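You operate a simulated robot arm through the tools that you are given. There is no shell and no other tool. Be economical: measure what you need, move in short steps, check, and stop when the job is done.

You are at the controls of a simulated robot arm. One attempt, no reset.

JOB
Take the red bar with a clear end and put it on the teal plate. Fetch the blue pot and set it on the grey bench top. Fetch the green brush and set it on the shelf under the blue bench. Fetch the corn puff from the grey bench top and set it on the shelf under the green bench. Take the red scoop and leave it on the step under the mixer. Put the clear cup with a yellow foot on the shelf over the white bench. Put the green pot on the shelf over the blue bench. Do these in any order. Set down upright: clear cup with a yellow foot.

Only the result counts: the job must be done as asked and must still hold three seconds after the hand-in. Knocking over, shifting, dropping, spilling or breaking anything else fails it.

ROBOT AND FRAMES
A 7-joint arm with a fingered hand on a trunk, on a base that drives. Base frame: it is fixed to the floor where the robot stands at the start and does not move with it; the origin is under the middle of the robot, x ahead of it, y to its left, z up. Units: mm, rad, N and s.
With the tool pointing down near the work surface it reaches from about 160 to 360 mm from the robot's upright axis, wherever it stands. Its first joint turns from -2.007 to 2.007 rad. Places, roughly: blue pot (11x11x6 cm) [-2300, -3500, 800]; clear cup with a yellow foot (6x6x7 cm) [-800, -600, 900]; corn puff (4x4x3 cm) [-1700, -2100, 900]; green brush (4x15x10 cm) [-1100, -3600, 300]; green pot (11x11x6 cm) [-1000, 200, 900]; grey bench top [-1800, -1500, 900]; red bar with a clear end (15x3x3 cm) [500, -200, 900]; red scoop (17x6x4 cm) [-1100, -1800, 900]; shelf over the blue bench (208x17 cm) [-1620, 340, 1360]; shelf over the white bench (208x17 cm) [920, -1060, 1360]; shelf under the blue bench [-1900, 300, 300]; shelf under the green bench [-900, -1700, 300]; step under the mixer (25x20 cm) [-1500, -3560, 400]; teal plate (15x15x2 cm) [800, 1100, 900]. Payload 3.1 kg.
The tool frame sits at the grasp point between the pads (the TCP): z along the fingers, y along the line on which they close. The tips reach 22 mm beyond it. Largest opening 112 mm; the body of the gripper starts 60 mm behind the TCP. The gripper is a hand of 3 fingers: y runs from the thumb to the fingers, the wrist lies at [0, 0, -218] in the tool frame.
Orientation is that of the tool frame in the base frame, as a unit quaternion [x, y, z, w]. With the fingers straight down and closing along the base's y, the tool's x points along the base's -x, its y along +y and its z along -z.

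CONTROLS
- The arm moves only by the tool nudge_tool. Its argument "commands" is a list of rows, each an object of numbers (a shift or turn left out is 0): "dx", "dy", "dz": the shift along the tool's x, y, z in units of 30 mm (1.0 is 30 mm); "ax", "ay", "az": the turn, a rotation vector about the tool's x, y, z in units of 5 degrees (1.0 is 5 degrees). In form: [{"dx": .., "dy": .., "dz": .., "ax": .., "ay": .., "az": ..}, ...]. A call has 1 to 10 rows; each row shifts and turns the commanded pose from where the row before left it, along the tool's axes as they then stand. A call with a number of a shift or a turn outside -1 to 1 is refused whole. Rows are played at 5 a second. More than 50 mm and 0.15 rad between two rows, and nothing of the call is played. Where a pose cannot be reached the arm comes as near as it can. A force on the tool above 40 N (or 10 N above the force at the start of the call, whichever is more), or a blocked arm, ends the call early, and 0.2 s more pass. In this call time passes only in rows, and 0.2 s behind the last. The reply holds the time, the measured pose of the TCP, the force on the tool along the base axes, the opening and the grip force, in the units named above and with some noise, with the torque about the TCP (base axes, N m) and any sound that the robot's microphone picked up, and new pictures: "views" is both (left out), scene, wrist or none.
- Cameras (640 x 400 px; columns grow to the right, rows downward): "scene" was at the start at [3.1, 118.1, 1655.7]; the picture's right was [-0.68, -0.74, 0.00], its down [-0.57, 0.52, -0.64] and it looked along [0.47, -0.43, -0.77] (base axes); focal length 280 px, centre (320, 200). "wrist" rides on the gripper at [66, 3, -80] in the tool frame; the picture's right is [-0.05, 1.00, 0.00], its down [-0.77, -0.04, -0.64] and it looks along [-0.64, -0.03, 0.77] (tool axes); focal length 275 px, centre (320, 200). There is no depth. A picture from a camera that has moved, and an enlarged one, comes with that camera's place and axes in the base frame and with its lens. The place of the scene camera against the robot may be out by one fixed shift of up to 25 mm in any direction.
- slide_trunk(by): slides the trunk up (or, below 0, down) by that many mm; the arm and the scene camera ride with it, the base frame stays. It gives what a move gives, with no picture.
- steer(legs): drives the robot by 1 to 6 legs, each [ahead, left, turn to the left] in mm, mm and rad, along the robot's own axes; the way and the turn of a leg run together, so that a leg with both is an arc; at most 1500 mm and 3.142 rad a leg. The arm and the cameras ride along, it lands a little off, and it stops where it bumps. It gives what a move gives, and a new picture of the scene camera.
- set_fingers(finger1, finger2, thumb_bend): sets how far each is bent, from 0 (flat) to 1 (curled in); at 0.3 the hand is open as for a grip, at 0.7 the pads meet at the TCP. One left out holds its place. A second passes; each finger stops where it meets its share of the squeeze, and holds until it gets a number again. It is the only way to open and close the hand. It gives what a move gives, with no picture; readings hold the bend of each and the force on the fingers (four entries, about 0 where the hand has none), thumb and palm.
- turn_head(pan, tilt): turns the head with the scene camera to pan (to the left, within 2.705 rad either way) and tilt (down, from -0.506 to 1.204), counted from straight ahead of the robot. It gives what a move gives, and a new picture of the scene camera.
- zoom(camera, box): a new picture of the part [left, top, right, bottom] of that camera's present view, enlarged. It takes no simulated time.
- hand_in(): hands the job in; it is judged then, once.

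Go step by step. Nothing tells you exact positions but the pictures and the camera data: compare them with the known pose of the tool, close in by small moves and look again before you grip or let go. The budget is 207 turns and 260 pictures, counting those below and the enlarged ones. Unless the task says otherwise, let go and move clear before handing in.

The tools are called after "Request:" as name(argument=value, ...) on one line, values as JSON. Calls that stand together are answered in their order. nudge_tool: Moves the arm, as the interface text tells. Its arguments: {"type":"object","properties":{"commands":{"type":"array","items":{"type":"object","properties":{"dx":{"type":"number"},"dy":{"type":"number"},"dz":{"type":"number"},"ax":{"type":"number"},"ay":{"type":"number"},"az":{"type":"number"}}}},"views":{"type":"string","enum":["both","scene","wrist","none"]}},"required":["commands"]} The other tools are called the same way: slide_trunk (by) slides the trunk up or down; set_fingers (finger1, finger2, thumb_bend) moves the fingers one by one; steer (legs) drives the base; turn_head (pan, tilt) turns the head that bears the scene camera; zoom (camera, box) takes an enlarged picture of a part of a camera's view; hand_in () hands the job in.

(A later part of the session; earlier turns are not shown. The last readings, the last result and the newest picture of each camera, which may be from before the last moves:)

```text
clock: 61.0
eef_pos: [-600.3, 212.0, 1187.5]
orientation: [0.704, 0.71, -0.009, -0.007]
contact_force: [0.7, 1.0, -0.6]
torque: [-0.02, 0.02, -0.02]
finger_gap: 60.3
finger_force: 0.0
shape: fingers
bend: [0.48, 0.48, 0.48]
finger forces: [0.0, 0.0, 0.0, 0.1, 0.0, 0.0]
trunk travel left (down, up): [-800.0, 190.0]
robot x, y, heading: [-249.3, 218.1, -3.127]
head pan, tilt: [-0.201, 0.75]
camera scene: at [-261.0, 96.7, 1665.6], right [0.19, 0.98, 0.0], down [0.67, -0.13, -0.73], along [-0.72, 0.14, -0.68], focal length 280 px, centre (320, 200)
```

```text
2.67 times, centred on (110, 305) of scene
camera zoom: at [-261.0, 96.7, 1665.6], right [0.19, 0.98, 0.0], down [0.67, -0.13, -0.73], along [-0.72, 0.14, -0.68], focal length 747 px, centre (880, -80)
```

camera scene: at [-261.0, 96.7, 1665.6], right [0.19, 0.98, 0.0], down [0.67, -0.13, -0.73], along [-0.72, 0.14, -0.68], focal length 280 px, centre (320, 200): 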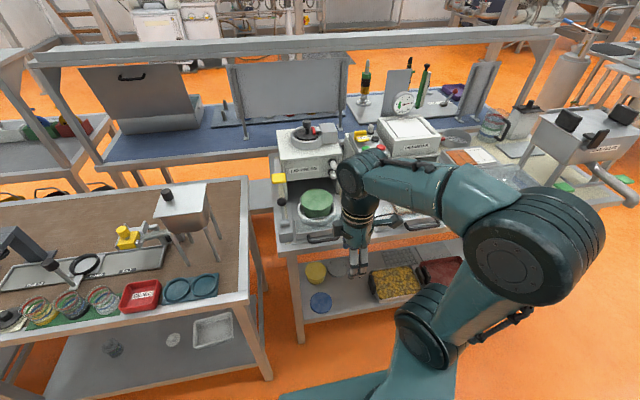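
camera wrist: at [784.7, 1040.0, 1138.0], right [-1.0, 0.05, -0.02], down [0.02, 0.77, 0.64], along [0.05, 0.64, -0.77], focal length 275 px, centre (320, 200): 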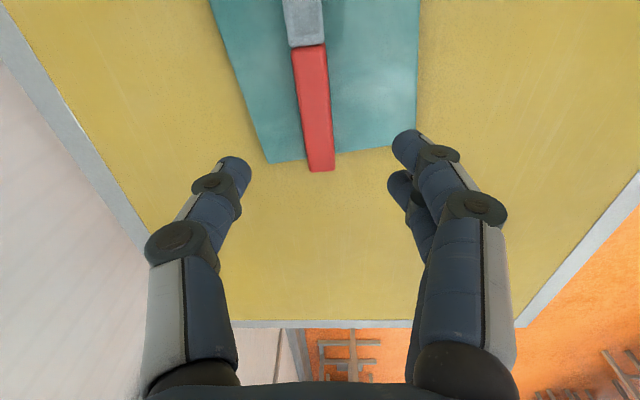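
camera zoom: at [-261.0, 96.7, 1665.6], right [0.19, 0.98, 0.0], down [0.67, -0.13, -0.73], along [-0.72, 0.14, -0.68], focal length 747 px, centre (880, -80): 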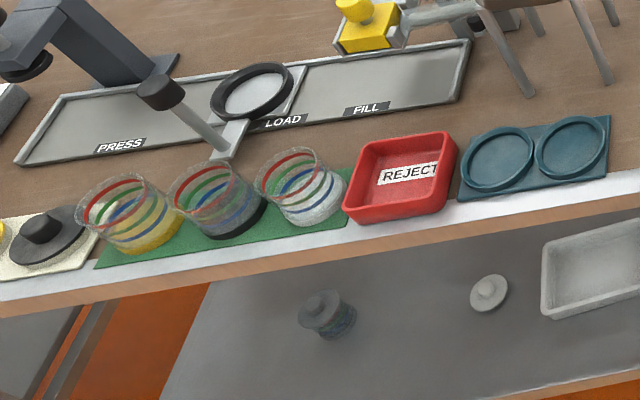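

The cup with the yellow foot is the leftmost of three on the green mat. First the pot: I drive up, turn the hand back to close sideways, and test how wide the fingers open, since the pot is nearly as wide as the hand.

Request:
steer(legs=[[270, -8, -0.0146]])

Request:
nudge_tool(commands=[{"az": 1}, {"az": 1}, {"az": 1}, {"az": 1}, {"az": 1}, {"az": 1}, {"az": 1}, {"az": 1}, {"az": 1}, {"az": 1}], views="none")

Request:
set_fingers(finger1=0.2, finger2=0.2, thumb_bend=0.2)

Request:
nudge_tool(commands=[{"az": 1}, {"az": 1}, {"az": 1}, {"az": 1}, {"az": 1}, {"az": 1}, {"az": 1}, {"az": 1}], views="wrist")

```text
clock: 62.9
eef_pos: [-872.7, 218.2, 1187.9]
orientation: [0.706, 0.708, -0.008, -0.007]
contact_force: [-0.1, 0.2, 0.3]
torque: [0.0, -0.01, -0.03]
finger_gap: 60.4
finger_force: 0.1
shape: fingers
bend: [0.48, 0.48, 0.48]
finger forces: [0.0, 0.0, 0.0, 0.0, 0.0, 0.0]
trunk travel left (down, up): [-800.0, 190.0]
robot x, y, heading: [-517.1, 222.1, -3.136]
head pan, tilt: [-0.201, 0.75]
camera scene: at [-532.3, 102.5, 1665.7], right [0.19, 0.98, 0.0], down [0.67, -0.13, -0.73], along [-0.72, 0.14, -0.68], focal length 280 px, centre (320, 200)
```

scene: 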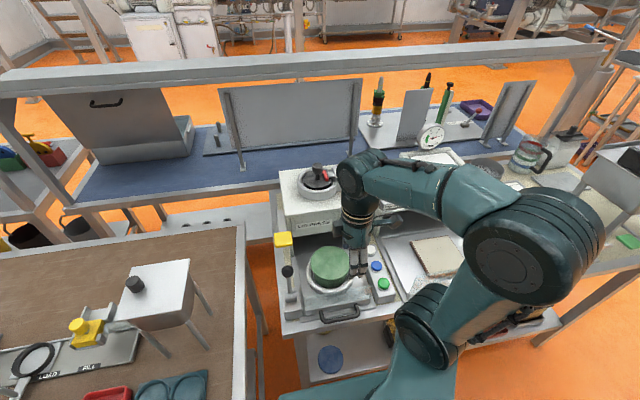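

```text
clock: 65.1
eef_pos: [-871.1, 219.4, 1188.3]
orientation: [0.94, 0.342, -0.011, -0.001]
contact_force: [-0.3, -0.1, 0.3]
torque: [0.02, -0.01, 0.02]
finger_gap: 60.4
finger_force: 0.0
shape: fingers
bend: [0.48, 0.48, 0.48]
finger forces: [0.0, 0.1, 0.0, 0.0, 0.0, 0.1]
trunk travel left (down, up): [-800.0, 190.0]
robot x, y, heading: [-516.7, 224.1, -3.137]
head pan, tilt: [-0.201, 0.75]
```

```text
clock: 66.1
eef_pos: [-871.2, 219.7, 1187.7]
orientation: [0.939, 0.343, -0.011, -0.002]
contact_force: [-0.6, 0.2, 0.5]
torque: [0.01, -0.01, 0.01]
finger_gap: 128.9
finger_force: 0.1
shape: fingers
bend: [0.2, 0.2, 0.2]
finger forces: [0.0, 0.1, 0.0, 0.0, 0.0, 0.0]
trunk travel left (down, up): [-800.0, 190.0]
robot x, y, heading: [-519.7, 220.2, -3.131]
head pan, tilt: [-0.201, 0.75]
```

```text
clock: 67.9
eef_pos: [-870.7, 219.3, 1187.8]
orientation: [1.0, -0.001, -0.011, 0.001]
contact_force: [0.5, 0.3, -0.2]
torque: [0.0, 0.01, 0.03]
finger_gap: 128.7
finger_force: 0.1
shape: fingers
bend: [0.2, 0.2, 0.2]
finger forces: [0.1, 0.1, 0.0, 0.0, 0.0, 0.1]
trunk travel left (down, up): [-800.0, 190.0]
robot x, y, heading: [-514.9, 219.5, -3.131]
head pan, tilt: [-0.201, 0.75]
camera wrist: at [-802.0, 213.7, 1265.8], right [-0.05, -1.0, 0.01], down [-0.76, 0.04, 0.65], along [-0.65, 0.03, -0.76], focal length 275 px, centre (320, 200)
```

wrist: 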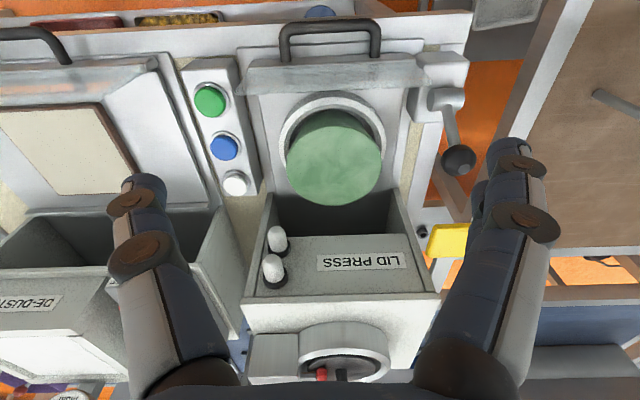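

The fingers open to 129 mm, enough. The pot's top reads at about [-975,208,990], in front of the press head. I move over it, level the tool and look.

Request:
nudge_tool(commands=[{"dx": -0.9, "dy": 0.1, "dz": 0, "ay": 0.25}, {"dx": -0.9, "dy": 0.1, "dz": 0.5}, {"dx": -0.9, "dy": 0.1, "dz": 0.8}, {"dx": -0.77, "dy": 0.1, "dz": 0.8}, {"dz": 0.8}], views="both")

```text
clock: 69.1
eef_pos: [-977.4, 207.1, 1101.8]
orientation: [1.0, 0.001, 0.001, 0.002]
contact_force: [0.1, 0.5, 0.0]
torque: [-0.03, -0.03, 0.03]
finger_gap: 129.1
finger_force: 0.0
shape: fingers
bend: [0.2, 0.2, 0.2]
finger forces: [0.1, 0.0, 0.0, 0.0, 0.0, 0.0]
trunk travel left (down, up): [-800.0, 190.0]
robot x, y, heading: [-517.1, 220.7, -3.143]
head pan, tilt: [-0.201, 0.75]
camera scene: at [-531.7, 102.7, 1665.7], right [0.19, 0.98, 0.0], down [0.67, -0.13, -0.73], along [-0.72, 0.14, -0.68], focal length 280 px, centre (320, 200)
camera wrist: at [-910.2, 203.0, 1182.1], right [-0.05, -1.0, 0.0], down [-0.77, 0.04, 0.64], along [-0.64, 0.03, -0.77], focal length 275 px, centre (320, 200)
```

scene: 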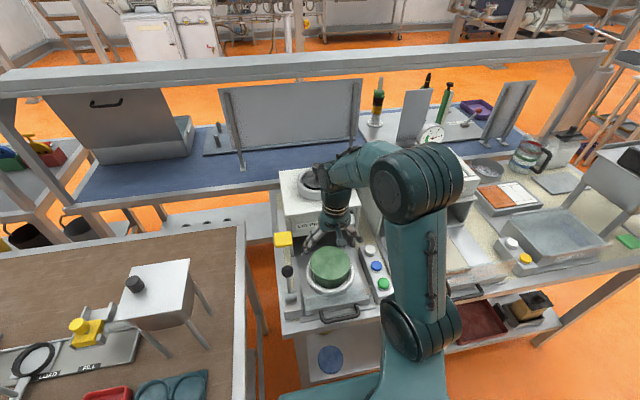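
wrist: 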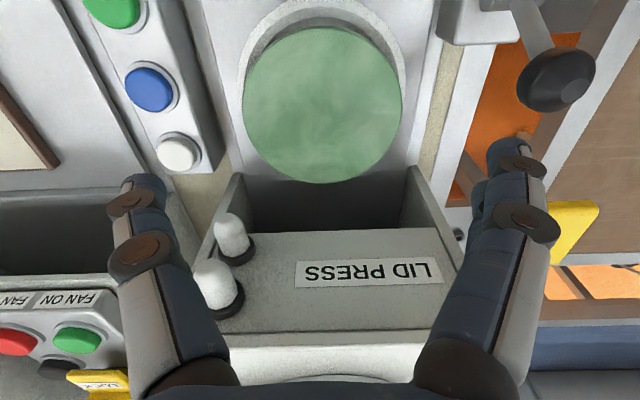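

The pot's top is at about [-981,204,990] and 112 mm wide; the lever ball and buttons stay clear of the fingers. I centre and lower until the tips are level with the pot's top.

Request:
nudge_tool(commands=[{"dx": -0.1, "dy": 0.1, "dz": 0.8}, {"dz": 0.8}, {"dz": 0.8}, {"dz": 0.6}], views="both")

```text
clock: 70.1
eef_pos: [-977.6, 202.4, 1010.5]
orientation: [1.0, 0.001, -0.001, 0.001]
contact_force: [0.3, -1.1, -0.2]
torque: [0.03, -0.02, 0.0]
finger_gap: 129.0
finger_force: 0.1
shape: fingers
bend: [0.2, 0.2, 0.2]
finger forces: [0.0, 0.0, 0.0, 0.0, 0.0, 0.0]
trunk travel left (down, up): [-800.0, 190.0]
robot x, y, heading: [-517.9, 218.4, -3.137]
head pan, tilt: [-0.201, 0.75]
camera scene: at [-532.5, 102.2, 1665.6], right [0.19, 0.98, 0.0], down [0.67, -0.13, -0.73], along [-0.72, 0.14, -0.68], focal length 280 px, centre (320, 200)
camera wrist: at [-911.9, 198.2, 1090.1], right [-0.04, -1.0, 0.0], down [-0.77, 0.04, 0.64], along [-0.64, 0.03, -0.77], focal length 275 px, centre (320, 200)
```

scene: 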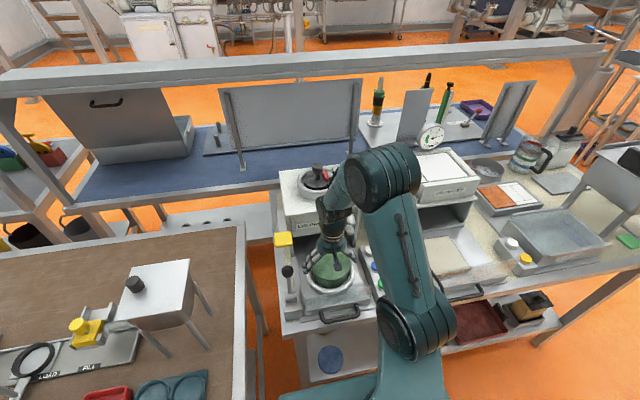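
wrist: 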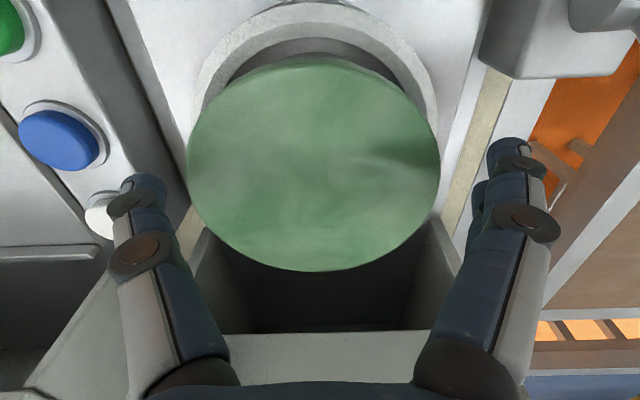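

The pot is centred between thumb and fingers within 3 mm. I lower 35 mm around it and close.

Request:
nudge_tool(commands=[{"dy": -0.08, "dz": 0.4}, {"dz": 0.4}, {"dz": 0.4}], views="none")

Request:
set_fingers(finger1=0.45, finger2=0.45, thumb_bend=0.45)

Request:
zoom(camera="wrist", box=[0, 0, 640, 400])

```text
clock: 70.9
eef_pos: [-977.5, 204.0, 974.9]
orientation: [1.0, 0.002, -0.002, 0.002]
contact_force: [-0.8, 1.1, 12.1]
torque: [0.27, 0.01, 0.02]
finger_gap: 133.2
finger_force: 5.2
shape: fingers
bend: [0.2, 0.19, 0.19]
finger forces: [0.1, 2.8, 0.0, 0.0, 6.9, 0.0]
trunk travel left (down, up): [-800.0, 190.0]
robot x, y, heading: [-517.7, 219.8, -3.136]
head pan, tilt: [-0.201, 0.75]
```

```text
clock: 71.9
eef_pos: [-976.8, 205.7, 976.7]
orientation: [1.0, 0.0, -0.002, 0.003]
contact_force: [-1.7, 3.2, 25.5]
torque: [0.23, 0.04, 0.06]
finger_gap: 118.1
finger_force: 34.8
shape: fingers
bend: [0.38, 0.36, 0.36]
finger forces: [15.4, 16.4, 0.0, 0.0, 37.3, 0.0]
trunk travel left (down, up): [-800.0, 190.0]
robot x, y, heading: [-521.5, 220.5, -3.137]
head pan, tilt: [-0.201, 0.75]
heard: snap
```

```text
1.00 times, centred on (320, 200) of wrist (not enlarged: the box is as wide or as high as the picture)
camera zoom: at [-910.1, 201.2, 1056.0], right [-0.05, -1.0, 0.01], down [-0.77, 0.04, 0.64], along [-0.64, 0.02, -0.77], focal length 275 px, centre (320, 200)
```

zoom: 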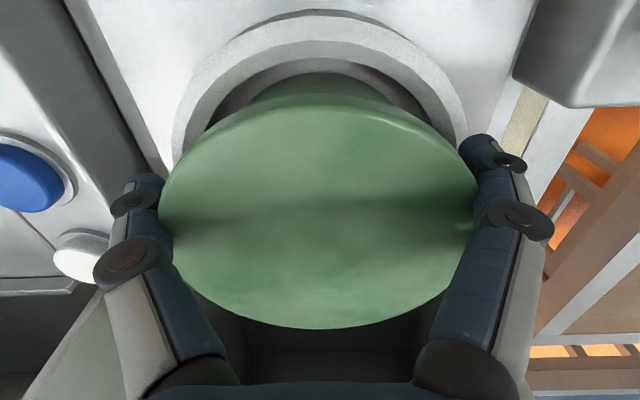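

I heard a snap while gripping; before lifting, I check the pot closely in both views.

Request:
zoom(camera="scene", box=[270, 190, 410, 330])

Request:
zoom(camera="wrist", box=[380, 80, 580, 280])

```text
2.86 times, centred on (340, 260) of scene
camera zoom: at [-528.5, 103.5, 1665.9], right [0.19, 0.98, 0.0], down [0.67, -0.13, -0.73], along [-0.72, 0.14, -0.68], focal length 800 px, centre (263, 29)
```

zoom: 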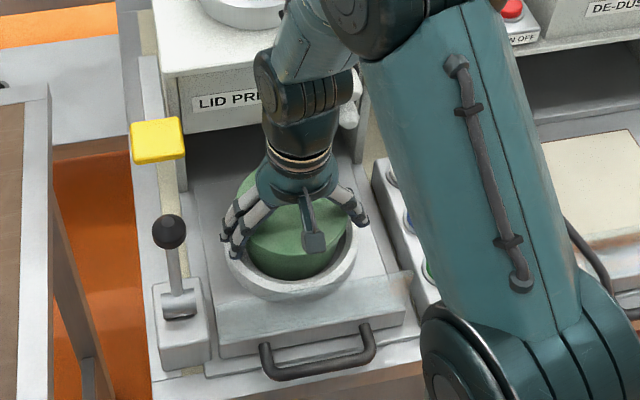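

```text
2.00 times, centred on (480, 180) of wrist
camera zoom: at [-910.1, 201.2, 1056.0], right [-0.05, -1.0, 0.01], down [-0.77, 0.04, 0.64], along [-0.64, 0.02, -0.77], focal length 551 px, centre (0, 240)
```

zoom: 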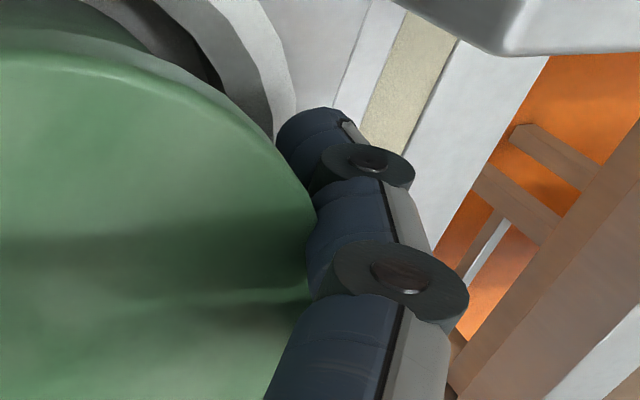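

The pot looks whole and seated between the fingers (the snap may be its lid). I lift gently and check.

Request:
nudge_tool(commands=[{"dz": -0.3}, {"dz": -0.5}, {"dz": -0.7}], views="both")

```text
clock: 72.7
eef_pos: [-979.1, 203.8, 1019.0]
orientation: [1.0, 0.001, 0.001, 0.003]
contact_force: [-0.3, -1.2, -1.4]
torque: [-0.01, 0.02, 0.03]
finger_gap: 116.4
finger_force: 29.4
shape: fingers
bend: [0.38, 0.37, 0.37]
finger forces: [15.3, 13.8, 0.1, 0.1, 29.9, 0.1]
trunk travel left (down, up): [-800.0, 190.0]
robot x, y, heading: [-517.9, 222.2, -3.133]
head pan, tilt: [-0.201, 0.75]
camera scene: at [-532.2, 102.2, 1665.6], right [0.19, 0.98, 0.0], down [0.67, -0.13, -0.73], along [-0.72, 0.14, -0.68], focal length 280 px, centre (320, 200)
camera wrist: at [-911.4, 200.5, 1099.2], right [-0.04, -1.0, 0.0], down [-0.77, 0.04, 0.63], along [-0.63, 0.03, -0.77], focal length 275 px, centre (320, 200)
```

scene: 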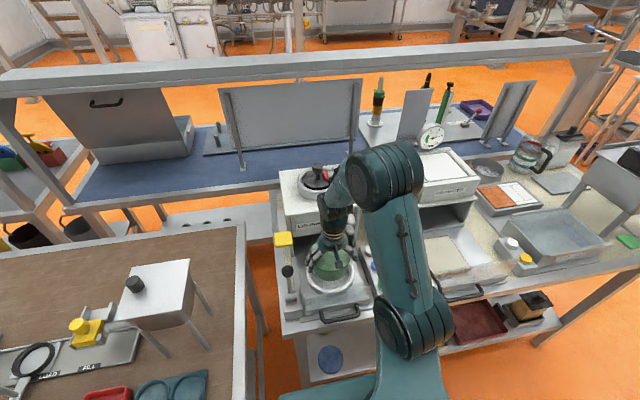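
wrist: 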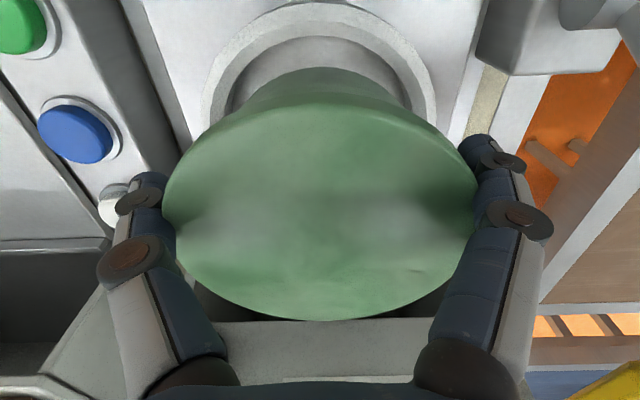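

The pot is out of the press, held firm. I raise it, back off, and drive north along the aisle to look at the north end of the blue bench.

Request:
nudge_tool(commands=[{"dz": -1}, {"dz": -1}, {"dz": -1}, {"dz": -1}, {"dz": -1, "dx": 0.5}, {"dx": 1}, {"dx": 1}, {"dx": 1}], views="none")

Request:
steer(legs=[[-220, 0, 0], [0, -1450, 0]])

Request:
turn_head(pan=0.3, tilt=0.55)

```text
clock: 74.5
eef_pos: [-870.9, 207.2, 1170.3]
orientation: [1.0, 0.0, 0.0, 0.002]
contact_force: [1.1, 0.0, -2.0]
torque: [-0.04, 0.0, 0.01]
finger_gap: 115.8
finger_force: 28.8
shape: fingers
bend: [0.38, 0.37, 0.37]
finger forces: [14.6, 13.8, 0.1, 0.1, 28.9, 0.0]
trunk travel left (down, up): [-800.0, 190.0]
robot x, y, heading: [-515.5, 221.8, -3.138]
head pan, tilt: [-0.201, 0.75]
```

```text
clock: 82.9
eef_pos: [-654.2, 1642.0, 1168.2]
orientation: [1.0, -0.004, 0.0, 0.002]
contact_force: [-0.1, 0.7, -1.0]
torque: [-0.01, -0.02, -0.03]
finger_gap: 115.3
finger_force: 28.5
shape: fingers
bend: [0.38, 0.37, 0.37]
finger forces: [14.5, 13.6, 0.1, 0.1, 28.8, 0.0]
trunk travel left (down, up): [-800.0, 190.0]
robot x, y, heading: [-301.2, 1652.0, 3.131]
head pan, tilt: [-0.201, 0.75]
camera scene: at [-313.8, 1536.0, 1665.7], right [0.2, 0.98, 0.0], down [0.67, -0.14, -0.73], along [-0.72, 0.15, -0.68], focal length 280 px, centre (320, 200)
```

scene: 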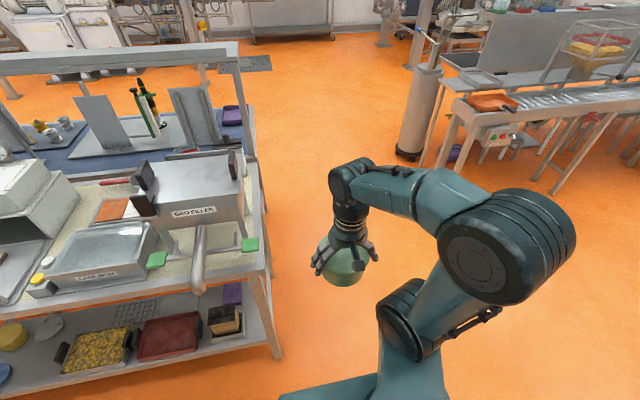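

```text
clock: 83.8
eef_pos: [-654.3, 1642.6, 1168.9]
orientation: [1.0, -0.004, 0.0, 0.001]
contact_force: [0.6, 0.5, -1.2]
torque: [-0.01, 0.01, 0.01]
finger_gap: 115.5
finger_force: 28.4
shape: fingers
bend: [0.38, 0.37, 0.37]
finger forces: [14.5, 13.6, 0.0, 0.0, 28.8, 0.0]
trunk travel left (down, up): [-800.0, 190.0]
robot x, y, heading: [-295.3, 1653.3, 3.14]
head pan, tilt: [0.3, 0.55]
camera scene: at [-318.6, 1492.9, 1683.0], right [-0.29, 0.96, 0.0], down [0.5, 0.15, -0.85], along [-0.82, -0.25, -0.52], focal length 280 px, centre (320, 200)
```

scene: 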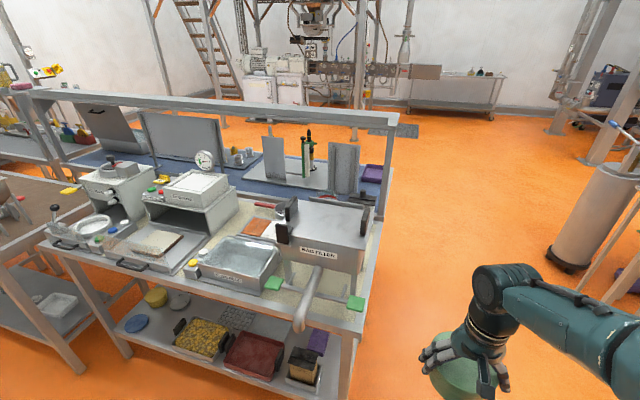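

The north side is open floor. I drive round to stand north of the shelf's end, facing south, then raise the trunk.

Request:
steer(legs=[[0, -350, 0], [1325, 0, 0], [0, 0, 1.571]])

Request:
slide_trunk(by=190)

Request:
turn_head(pan=0, tilt=0.75)

```text
clock: 96.2
eef_pos: [-1609.7, 1660.6, 1168.9]
orientation: [0.712, 0.702, 0.001, 0.001]
contact_force: [-0.1, 0.1, -1.6]
torque: [0.03, 0.03, -0.01]
finger_gap: 115.0
finger_force: 27.7
shape: fingers
bend: [0.38, 0.37, 0.37]
finger forces: [13.5, 13.5, 0.0, 0.1, 27.9, 0.0]
trunk travel left (down, up): [-800.0, 190.0]
robot x, y, heading: [-1619.3, 2013.0, -1.577]
head pan, tilt: [0.3, 0.55]
camera scene: at [-1434.1, 2004.6, 1683.0], right [-0.96, -0.29, 0.0], down [-0.15, 0.5, -0.85], along [0.25, -0.82, -0.52], focal length 280 px, centre (320, 200)
```

scene: 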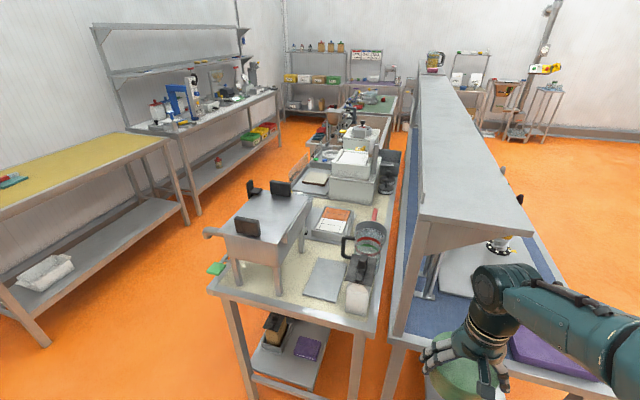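

```text
clock: 98.3
eef_pos: [-1610.2, 1658.1, 1359.2]
orientation: [0.711, 0.703, 0.001, 0.001]
contact_force: [-0.6, 0.1, -1.6]
torque: [0.0, -0.02, 0.02]
finger_gap: 115.0
finger_force: 27.3
shape: fingers
bend: [0.38, 0.37, 0.37]
finger forces: [13.6, 13.5, 0.1, 0.0, 27.9, 0.1]
trunk travel left (down, up): [-990.0, 0.0]
robot x, y, heading: [-1620.6, 2010.1, -1.575]
head pan, tilt: [0.3, 0.55]
```

```text
clock: 99.1
eef_pos: [-1609.4, 1660.4, 1359.3]
orientation: [0.712, 0.703, 0.001, 0.001]
contact_force: [0.4, 0.4, -2.6]
torque: [0.01, -0.02, 0.02]
finger_gap: 114.8
finger_force: 27.1
shape: fingers
bend: [0.38, 0.37, 0.37]
finger forces: [13.5, 13.3, 0.0, 0.0, 27.7, 0.0]
trunk travel left (down, up): [-990.0, 0.0]
robot x, y, heading: [-1620.9, 2011.4, -1.576]
head pan, tilt: [0.0, 0.75]
camera scene: at [-1460.5, 2007.7, 1855.7], right [-1.0, 0.01, 0.0], down [0.0, 0.68, -0.73], along [-0.01, -0.73, -0.68], focal length 280 px, centre (320, 200)
```

scene: 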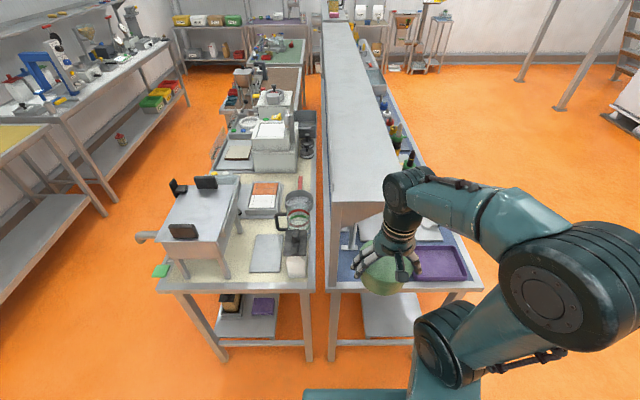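

The shelf's north end is at about y=1485, x from -1500 to -1680. I raise the pot above shelf height, drive up 200 mm and look from the wrist.

Request:
nudge_tool(commands=[{"dz": -0.9}, {"dz": -0.9}, {"dz": -0.9}, {"dz": -0.8}], views="none")

Request:
steer(legs=[[200, 15, 0]])

Request:
nudge_tool(commands=[{"dx": -0.3}], views="wrist")

```text
clock: 100.1
eef_pos: [-1610.6, 1660.5, 1464.8]
orientation: [0.712, 0.702, 0.002, 0.0]
contact_force: [0.0, 0.0, -0.7]
torque: [-0.03, 0.02, -0.01]
finger_gap: 114.4
finger_force: 27.2
shape: fingers
bend: [0.38, 0.37, 0.37]
finger forces: [13.4, 13.3, 0.0, 0.0, 27.4, 0.1]
trunk travel left (down, up): [-990.0, 0.0]
robot x, y, heading: [-1619.6, 2015.2, -1.577]
head pan, tilt: [0.0, 0.75]
```

```text
clock: 101.7
eef_pos: [-1597.7, 1467.1, 1464.5]
orientation: [0.711, 0.703, 0.002, 0.002]
contact_force: [-0.5, -1.0, -1.3]
torque: [0.03, -0.02, -0.01]
finger_gap: 114.5
finger_force: 27.0
shape: fingers
bend: [0.38, 0.37, 0.37]
finger forces: [13.5, 13.3, 0.1, 0.1, 27.5, 0.0]
trunk travel left (down, up): [-990.0, 0.0]
robot x, y, heading: [-1609.0, 1818.1, -1.58]
head pan, tilt: [0.0, 0.75]
camera scene: at [-1447.8, 1814.8, 1855.7], right [-1.0, 0.01, 0.0], down [0.01, 0.68, -0.73], along [-0.01, -0.73, -0.68], focal length 280 px, centre (320, 200)
```

scene: 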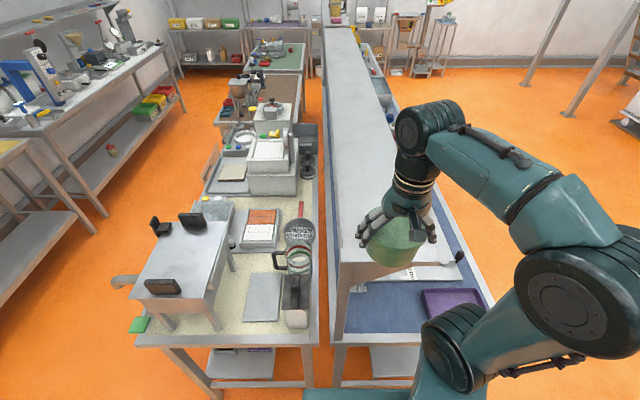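

```text
clock: 102.1
eef_pos: [-1597.6, 1457.1, 1463.7]
orientation: [0.711, 0.703, 0.001, 0.001]
contact_force: [0.1, -0.3, -1.9]
torque: [0.0, -0.02, -0.03]
finger_gap: 114.5
finger_force: 27.3
shape: fingers
bend: [0.38, 0.37, 0.37]
finger forces: [13.5, 13.2, 0.1, 0.0, 27.4, 0.0]
trunk travel left (down, up): [-990.0, 0.0]
robot x, y, heading: [-1608.5, 1818.0, -1.58]
head pan, tilt: [0.0, 0.75]
camera wrist: at [-1593.6, 1521.4, 1544.2], right [1.0, -0.06, 0.0], down [-0.05, -0.77, 0.64], along [-0.03, -0.63, -0.77], focal length 275 px, centre (320, 200)
```

wrist: 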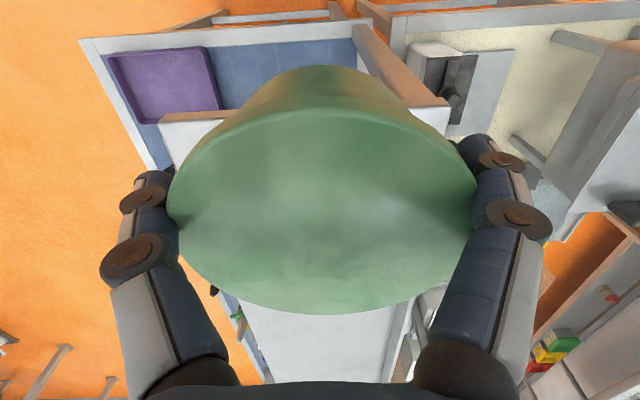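

The shelf's centre line reads x≈-1605 and its end y≈1455. I move in 95 mm, centre, and lower a little.

Request:
nudge_tool(commands=[{"dx": -0.8, "dy": -0.12}, {"dx": -0.8, "dy": -0.12}, {"dx": -0.8}, {"dx": -0.8}, {"dz": 0.5}], views="both")

Request:
zoom(camera="scene", box=[310, 130, 470, 290])

```text
clock: 103.3
eef_pos: [-1605.0, 1359.8, 1449.6]
orientation: [0.711, 0.703, 0.0, 0.001]
contact_force: [-0.2, -0.3, -1.4]
torque: [-0.01, 0.0, -0.01]
finger_gap: 114.1
finger_force: 27.1
shape: fingers
bend: [0.38, 0.37, 0.37]
finger forces: [13.6, 13.3, 0.0, 0.0, 27.3, 0.0]
trunk travel left (down, up): [-990.0, 0.0]
robot x, y, heading: [-1604.8, 1819.2, -1.581]
head pan, tilt: [0.0, 0.75]
camera scene: at [-1447.8, 1812.9, 1855.7], right [-1.0, 0.01, 0.0], down [0.01, 0.68, -0.73], along [-0.01, -0.73, -0.68], focal length 280 px, centre (320, 200)
camera wrist: at [-1601.6, 1424.8, 1529.5], right [1.0, -0.06, 0.0], down [-0.05, -0.77, 0.64], along [-0.03, -0.63, -0.77], focal length 275 px, centre (320, 200)
```

scene: 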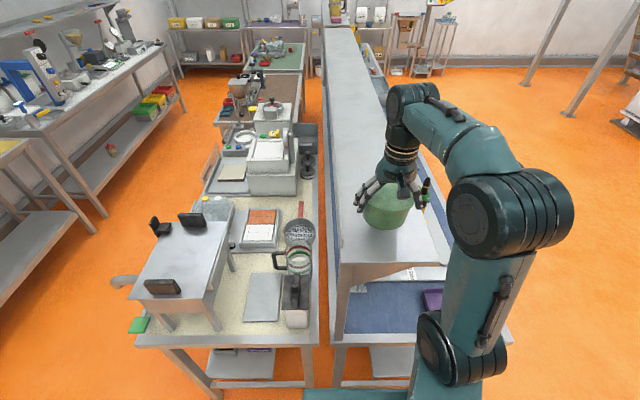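
wrist: 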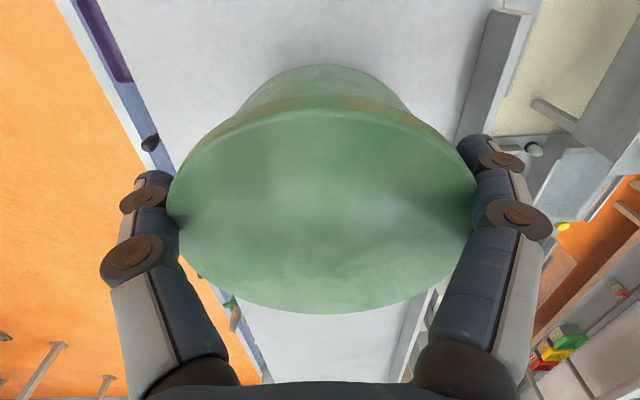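

```text
2.50 times, centred on (390, 210) of scene
camera zoom: at [-1447.8, 1812.9, 1855.7], right [-1.0, 0.01, 0.0], down [0.01, 0.68, -0.73], along [-0.01, -0.73, -0.68], focal length 700 px, centre (145, 175)
```

zoom: 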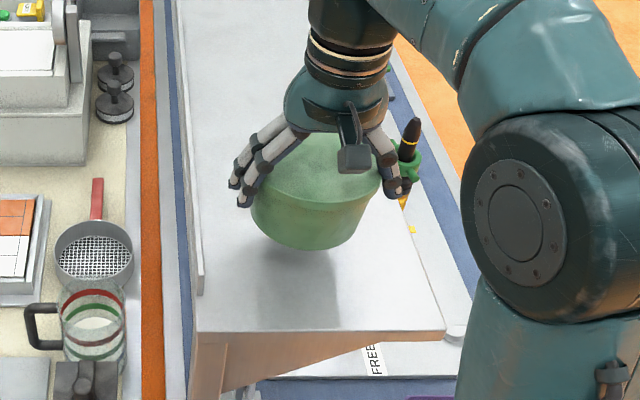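

The pot hangs above the shelf, clear of its edges and the lip. I lower it until it touches.

Request:
nudge_tool(commands=[{"dz": 0.5}, {"dz": 0.3}, {"dz": 0.2}, {"dz": 0.2}, {"dz": 0.2}, {"dz": 0.2}, {"dz": 0.2}, {"dz": 0.2}], views="none")

Request:
zoom(camera="scene", box=[310, 130, 470, 290])

```text
clock: 104.8
eef_pos: [-1603.8, 1361.8, 1403.8]
orientation: [0.711, 0.703, -0.005, 0.011]
contact_force: [1.8, 0.0, 30.5]
torque: [-0.05, 0.49, 0.06]
finger_gap: 115.2
finger_force: 30.6
shape: fingers
bend: [0.38, 0.37, 0.38]
finger forces: [14.4, 15.1, 0.1, 0.0, 32.1, 0.0]
trunk travel left (down, up): [-990.0, 0.0]
robot x, y, heading: [-1610.7, 1816.3, -1.58]
head pan, tilt: [0.0, 0.75]
stopped in row 7: the force on the tool passed its limit at 48 N (the readings are from after the stop); the commanded pose is now the measured one
```

```text
2.50 times, centred on (390, 210) of scene
camera zoom: at [-1447.1, 1817.2, 1856.1], right [-1.0, 0.01, 0.0], down [0.01, 0.68, -0.73], along [-0.01, -0.73, -0.68], focal length 700 px, centre (145, 175)
```

zoom: 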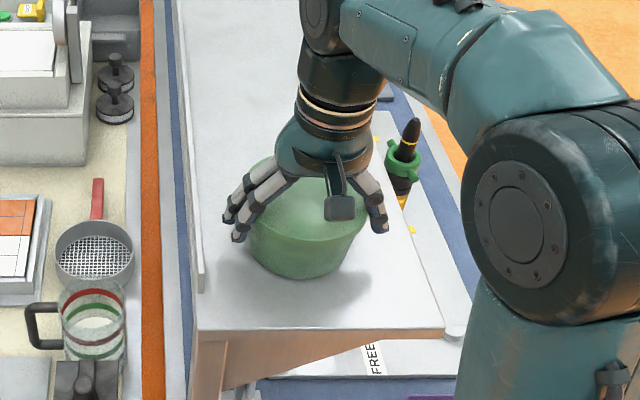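

The pot stands on the shelf. I ease the load, open wide and rise straight up.

Request:
nudge_tool(commands=[{"dz": -0.07}], views="none")

Request:
set_fingers(finger1=0.18, finger2=0.18, thumb_bend=0.18)

Request:
nudge_tool(commands=[{"dz": -0.4}, {"dz": -0.6}, {"dz": -0.8}, {"dz": -0.9}], views="none")

Request:
zoom(camera="scene", box=[310, 130, 470, 290])

```text
clock: 105.2
eef_pos: [-1603.2, 1360.6, 1404.2]
orientation: [0.712, 0.703, -0.004, 0.007]
contact_force: [1.7, -0.8, 24.9]
torque: [-0.04, 0.44, 0.08]
finger_gap: 114.6
finger_force: 28.8
shape: fingers
bend: [0.38, 0.37, 0.38]
finger forces: [13.5, 14.7, 0.0, 0.0, 29.7, 0.0]
trunk travel left (down, up): [-990.0, 0.0]
robot x, y, heading: [-1608.3, 1822.9, -1.584]
head pan, tilt: [0.0, 0.75]
```

```text
clock: 106.2
eef_pos: [-1604.2, 1358.7, 1401.4]
orientation: [0.712, 0.702, -0.002, 0.006]
contact_force: [0.2, 0.7, 3.2]
torque: [-0.06, -0.03, 0.03]
finger_gap: 133.8
finger_force: 1.9
shape: fingers
bend: [0.18, 0.16, 0.16]
finger forces: [0.0, 2.3, 0.1, 0.1, 1.7, 0.0]
trunk travel left (down, up): [-990.0, 0.0]
robot x, y, heading: [-1606.1, 1817.3, -1.576]
head pan, tilt: [0.0, 0.75]
```

```text
clock: 107.2
eef_pos: [-1605.1, 1357.3, 1483.2]
orientation: [0.712, 0.703, -0.002, 0.006]
contact_force: [-0.8, 0.1, -0.1]
torque: [0.04, 0.04, -0.01]
finger_gap: 132.6
finger_force: 0.0
shape: fingers
bend: [0.18, 0.18, 0.18]
finger forces: [0.0, 0.0, 0.0, 0.1, 0.0, 0.0]
trunk travel left (down, up): [-990.0, 0.0]
robot x, y, heading: [-1608.9, 1818.0, -1.578]
head pan, tilt: [0.0, 0.75]
```

```text
2.50 times, centred on (390, 210) of scene
camera zoom: at [-1447.1, 1812.1, 1855.6], right [-1.0, 0.01, 0.0], down [0.01, 0.68, -0.73], along [-0.01, -0.73, -0.68], focal length 700 px, centre (145, 175)
```

zoom: 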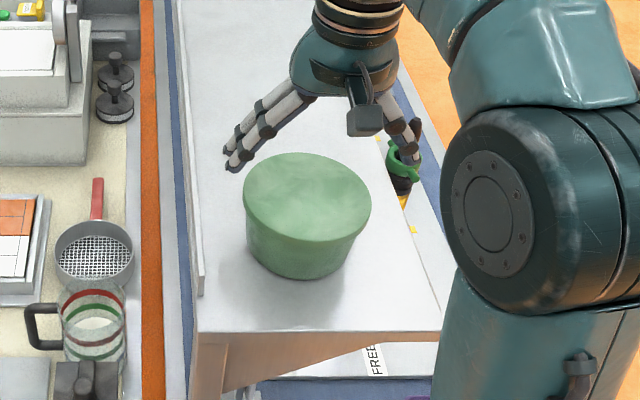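

The green pot stands on the blue bench's shelf. Next the clear cup: I draw the arm in, drive back round to the brown bench and bring the trunk down.

Request:
nudge_tool(commands=[{"dx": 0.9}, {"dx": 0.9}, {"dx": 0.9}, {"dx": 0.8}], views="none")

Request:
steer(legs=[[-180, 0, 0], [0, 1360, 0], [0, 0, -1.571], [0, 1500, 0], [0, 1060, 0]])

Request:
slide_trunk(by=-190)

```text
clock: 108.2
eef_pos: [-1607.6, 1465.6, 1481.3]
orientation: [0.711, 0.703, -0.002, 0.008]
contact_force: [-0.7, 0.9, -0.1]
torque: [0.0, -0.03, -0.01]
finger_gap: 132.6
finger_force: 0.0
shape: fingers
bend: [0.18, 0.18, 0.18]
finger forces: [0.0, 0.1, 0.0, 0.0, 0.0, 0.0]
trunk travel left (down, up): [-990.0, 0.0]
robot x, y, heading: [-1606.2, 1817.6, -1.575]
head pan, tilt: [0.0, 0.75]
```

```text
clock: 132.1
eef_pos: [-604.3, -570.7, 1480.9]
orientation: [1.0, -0.012, -0.006, 0.003]
contact_force: [0.0, -0.6, 0.3]
torque: [0.01, -0.01, 0.02]
finger_gap: 132.8
finger_force: 0.1
shape: fingers
bend: [0.18, 0.18, 0.18]
finger forces: [0.0, 0.0, 0.1, 0.0, 0.0, 0.1]
trunk travel left (down, up): [-990.0, 0.0]
robot x, y, heading: [-247.0, -571.0, 3.119]
head pan, tilt: [0.0, 0.75]
camera scene: at [-267.8, -708.4, 1855.7], right [0.02, 1.0, 0.0], down [0.68, -0.01, -0.73], along [-0.73, 0.01, -0.68], focal length 280 px, centre (320, 200)
```

scene: 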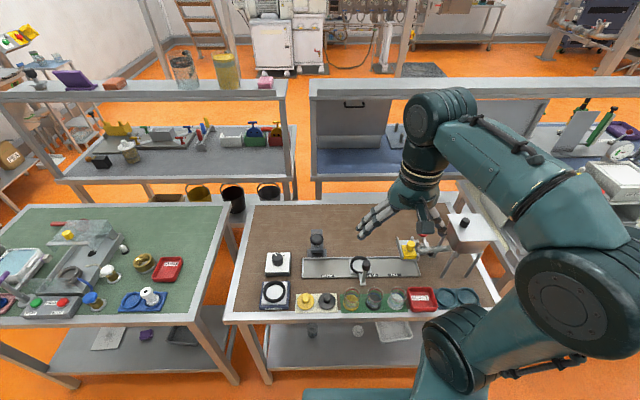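

```text
clock: 134.2
eef_pos: [-604.2, -572.1, 1290.8]
orientation: [1.0, -0.012, -0.006, 0.003]
contact_force: [-0.2, -0.2, -0.4]
torque: [-0.02, -0.01, -0.01]
finger_gap: 132.5
finger_force: 0.0
shape: fingers
bend: [0.18, 0.18, 0.18]
finger forces: [0.0, 0.0, 0.1, 0.0, 0.0, 0.1]
trunk travel left (down, up): [-800.0, 190.0]
robot x, y, heading: [-246.2, -577.8, 3.12]
head pan, tilt: [0.0, 0.75]
```

The cup with the yellow foot reads at about [-732,-588], 30 mm in from the bench edge. Since the target shelf has another shelf over it, I will grip the cup with the hand pitched 45°; I drive a bit closer and pitch the hand now.

Request:
steer(legs=[[100, 12, 0.021]])

Request:
set_fingers(finger1=0.4, finger2=0.4, thumb_bend=0.4)

Request:
nudge_tool(commands=[{"ay": -1}, {"ay": -1}, {"ay": -1}, {"ay": -1}, {"ay": -1}, {"ay": -1}, {"ay": -1}, {"ay": -1}, {"ay": -1}], views="wrist")

```text
clock: 135.3
eef_pos: [-704.2, -591.9, 1292.0]
orientation: [1.0, 0.0, -0.006, 0.004]
contact_force: [-0.2, -0.1, 0.5]
torque: [0.0, 0.01, 0.04]
finger_gap: 132.5
finger_force: 0.1
shape: fingers
bend: [0.18, 0.18, 0.18]
finger forces: [0.1, 0.0, 0.0, 0.1, 0.1, 0.0]
trunk travel left (down, up): [-800.0, 190.0]
robot x, y, heading: [-347.9, -586.1, -3.137]
head pan, tilt: [0.0, 0.75]
camera scene: at [-364.6, -720.8, 1665.6], right [0.0, 1.0, 0.0], down [0.68, 0.0, -0.73], along [-0.73, 0.0, -0.68], focal length 280 px, centre (320, 200)
```

scene: 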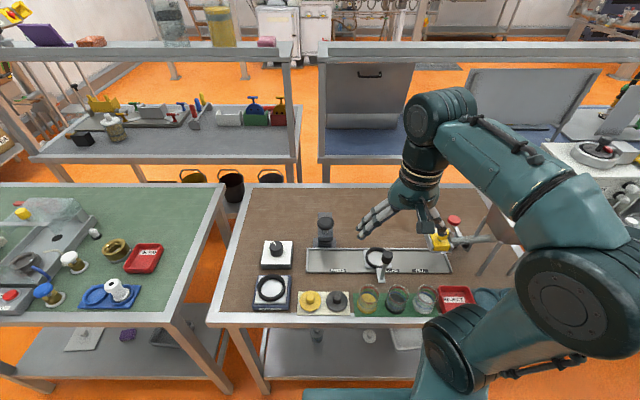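

```text
clock: 136.3
eef_pos: [-703.9, -590.9, 1291.9]
orientation: [1.0, 0.001, -0.006, 0.004]
contact_force: [0.0, -0.3, 0.1]
torque: [0.02, 0.02, -0.02]
finger_gap: 84.5
finger_force: 0.0
shape: fingers
bend: [0.4, 0.4, 0.4]
finger forces: [0.1, 0.0, 0.1, 0.1, 0.1, 0.1]
trunk travel left (down, up): [-800.0, 190.0]
robot x, y, heading: [-346.0, -581.9, -3.137]
head pan, tilt: [0.0, 0.75]
```

```text
clock: 138.3
eef_pos: [-703.6, -590.0, 1291.5]
orientation: [0.921, -0.001, -0.389, 0.003]
contact_force: [-0.2, -1.2, -0.1]
torque: [-0.02, 0.0, 0.02]
finger_gap: 84.4
finger_force: 0.1
shape: fingers
bend: [0.4, 0.4, 0.4]
finger forces: [0.0, 0.1, 0.1, 0.0, 0.0, 0.0]
trunk travel left (down, up): [-800.0, 190.0]
robot x, y, heading: [-347.5, -585.2, -3.14]
head pan, tilt: [0.0, 0.75]
camera wrist: at [-598.8, -595.6, 1299.8], right [-0.03, -1.0, 0.04], down [-0.08, 0.04, 1.0], along [-1.0, 0.03, -0.08], focal length 275 px, centre (320, 200)
```

wrist: 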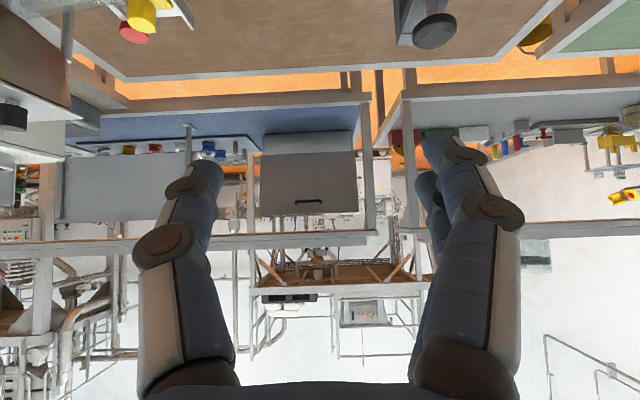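

The hand is pitched 45°. I bring it down in front of the bench edge, level with the cup, and look.

Request:
nudge_tool(commands=[{"dx": 0.94, "dz": 0.62}, {"dx": 0.94, "dz": 0.62}, {"dx": 0.94, "dz": 0.62}, {"dx": 0.94, "dz": 0.62}, {"dx": 0.94, "dz": 0.62}, {"dx": 0.94, "dz": 0.62}, {"dx": 0.94, "dz": 0.62}, {"dx": 0.94, "dz": 0.62}, {"dx": 0.94, "dz": 0.62}, {"dx": 0.94, "dz": 0.62}], views="both")

Request:
zoom(camera="scene", box=[310, 220, 470, 340])

```text
clock: 140.5
eef_pos: [-694.0, -597.7, 969.0]
orientation: [0.92, -0.012, -0.391, 0.009]
contact_force: [0.6, -0.2, 0.2]
torque: [0.01, -0.01, -0.01]
finger_gap: 84.5
finger_force: 0.1
shape: fingers
bend: [0.4, 0.4, 0.4]
finger forces: [0.0, 0.0, 0.1, 0.0, 0.1, 0.1]
out of reach, approached as far as the arm can: row 4, 5, 6, 7, 8
trunk travel left (down, up): [-800.0, 190.0]
robot x, y, heading: [-347.5, -583.4, -3.134]
head pan, tilt: [0.0, 0.75]
camera scene: at [-365.3, -721.6, 1665.6], right [0.0, 1.0, 0.0], down [0.68, 0.0, -0.73], along [-0.73, 0.0, -0.68], focal length 280 px, centre (320, 200)
camera wrist: at [-589.2, -605.3, 976.2], right [-0.05, -1.0, 0.06], down [-0.08, 0.06, 1.0], along [-1.0, 0.04, -0.08], focal length 275 px, centre (320, 200)
```

scene: 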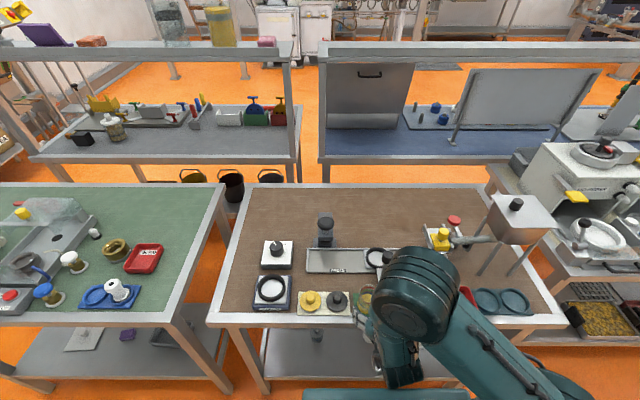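
wrist: 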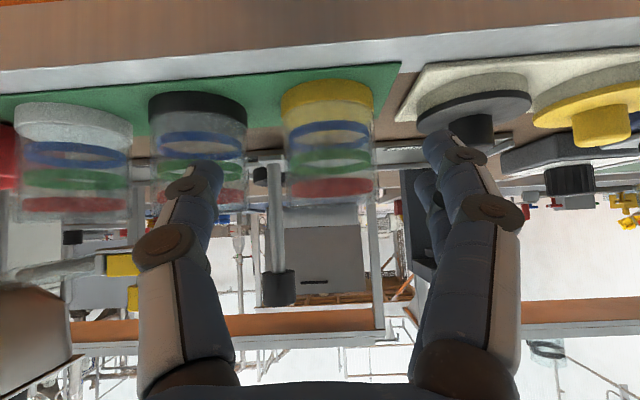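

```text
3.33 times, centred on (390, 280) of scene
camera zoom: at [-365.3, -721.6, 1665.6], right [0.0, 1.0, 0.0], down [0.68, 0.0, -0.73], along [-0.73, 0.0, -0.68], focal length 934 px, centre (87, -67)
```

zoom: 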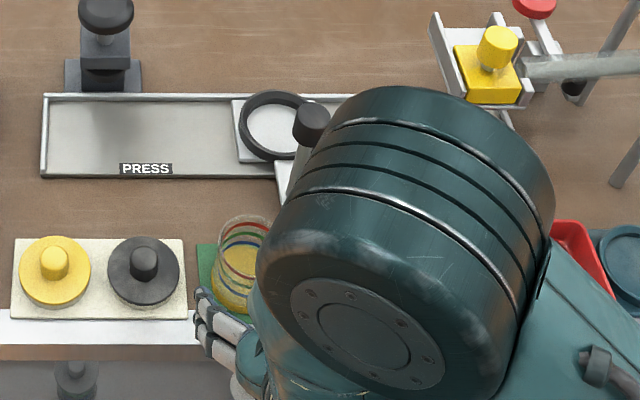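

The yellow-footed cup is about 70 mm ahead, at about [-766,-604], its middle near z=925. I narrow the fingers to pass between the neighbours, square the tool, and advance part way.

Request:
set_fingers(finger1=0.44, finger2=0.44, thumb_bend=0.44)

Request:
nudge_tool(commands=[{"dy": 0.2, "az": -0.33, "ax": 0.08, "dz": 0.4}, {"dz": 0.4}, {"dz": 0.3}], views="wrist")

```text
clock: 141.5
eef_pos: [-692.8, -598.3, 967.9]
orientation: [0.919, -0.012, -0.393, 0.006]
contact_force: [-0.3, -0.4, 0.1]
torque: [0.02, 0.06, 0.0]
finger_gap: 73.1
finger_force: 0.1
shape: fingers
bend: [0.44, 0.44, 0.44]
finger forces: [0.0, 0.1, 0.0, 0.0, 0.1, 0.0]
trunk travel left (down, up): [-800.0, 190.0]
robot x, y, heading: [-345.0, -581.2, -3.14]
head pan, tilt: [0.0, 0.75]
```

```text
clock: 142.3
eef_pos: [-709.2, -601.9, 943.0]
orientation: [0.922, 0.012, -0.388, -0.007]
contact_force: [-0.2, -0.1, 0.0]
torque: [-0.01, 0.02, 0.01]
finger_gap: 73.1
finger_force: 0.0
shape: fingers
bend: [0.44, 0.44, 0.44]
finger forces: [0.0, 0.0, 0.0, 0.0, 0.0, 0.0]
trunk travel left (down, up): [-800.0, 190.0]
robot x, y, heading: [-348.9, -585.7, -3.142]
head pan, tilt: [0.0, 0.75]
camera wrist: at [-605.9, -605.3, 951.4], right [-0.02, -1.0, 0.01], down [-0.08, 0.01, 1.0], along [-1.0, 0.01, -0.08], focal length 275 px, centre (320, 200)
```

wrist: 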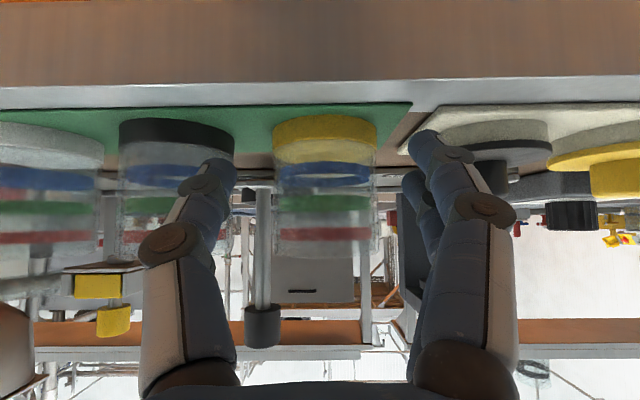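

The cup is centred within 3 mm. I advance the last 55 mm around it.

Request:
nudge_tool(commands=[{"dx": -0.39, "dy": 0.09, "dz": 0.48}, {"dx": -0.39, "dz": 0.48}, {"dx": -0.38, "dz": 0.47}], views="wrist")

Request:
zoom(camera="scene", box=[310, 220, 470, 340])

```text
clock: 143.1
eef_pos: [-766.8, -605.0, 938.4]
orientation: [0.921, 0.011, -0.388, -0.006]
contact_force: [-0.5, -0.6, -0.3]
torque: [0.0, -0.03, 0.0]
finger_gap: 72.7
finger_force: 0.1
shape: fingers
bend: [0.44, 0.44, 0.44]
finger forces: [0.0, 0.0, 0.0, 0.0, 0.1, 0.0]
trunk travel left (down, up): [-800.0, 190.0]
robot x, y, heading: [-346.4, -585.1, -3.144]
head pan, tilt: [0.0, 0.75]
camera wrist: at [-662.4, -608.5, 946.2], right [-0.02, -1.0, 0.01], down [-0.08, 0.02, 1.0], along [-1.0, 0.02, -0.08], focal length 275 px, centre (320, 200)
```

wrist: 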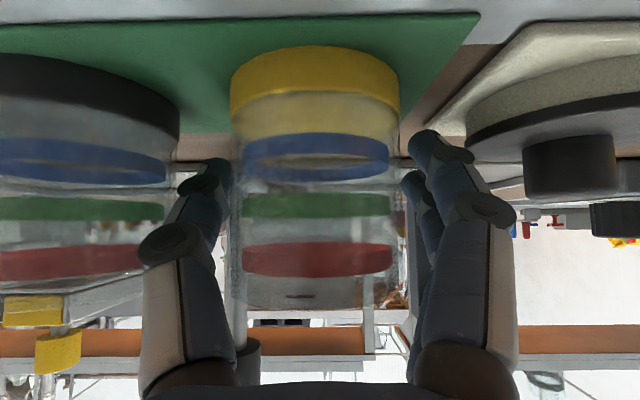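

```text
3.33 times, centred on (390, 280) of scene
camera zoom: at [-365.1, -720.7, 1665.7], right [0.0, 1.0, 0.0], down [0.68, 0.0, -0.73], along [-0.73, 0.0, -0.68], focal length 934 px, centre (87, -67)
```

zoom: 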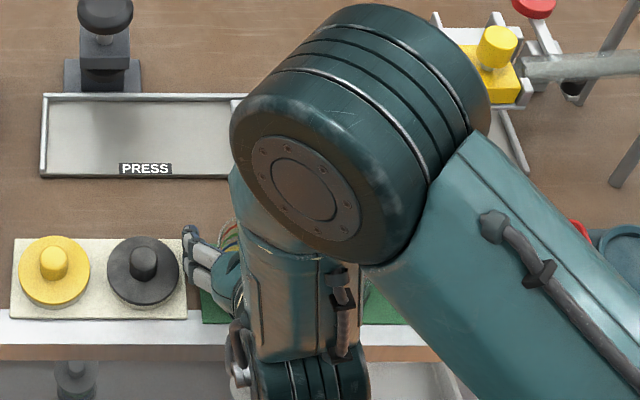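

The cup stands between thumb and fingers. It may be fragile, so I close only slightly past contact and read the force.

Request:
set_fingers(finger1=0.5, finger2=0.5, thumb_bend=0.5)

```text
clock: 144.1
eef_pos: [-765.2, -604.8, 938.7]
orientation: [0.921, 0.011, -0.389, -0.006]
contact_force: [-0.3, 0.3, -0.2]
torque: [-0.03, 0.0, -0.01]
finger_gap: 55.8
finger_force: 0.1
shape: fingers
bend: [0.5, 0.5, 0.5]
finger forces: [0.1, 0.0, 0.1, 0.1, 0.1, 0.0]
trunk travel left (down, up): [-800.0, 190.0]
robot x, y, heading: [-352.1, -580.5, -3.145]
head pan, tilt: [0.0, 0.75]
```

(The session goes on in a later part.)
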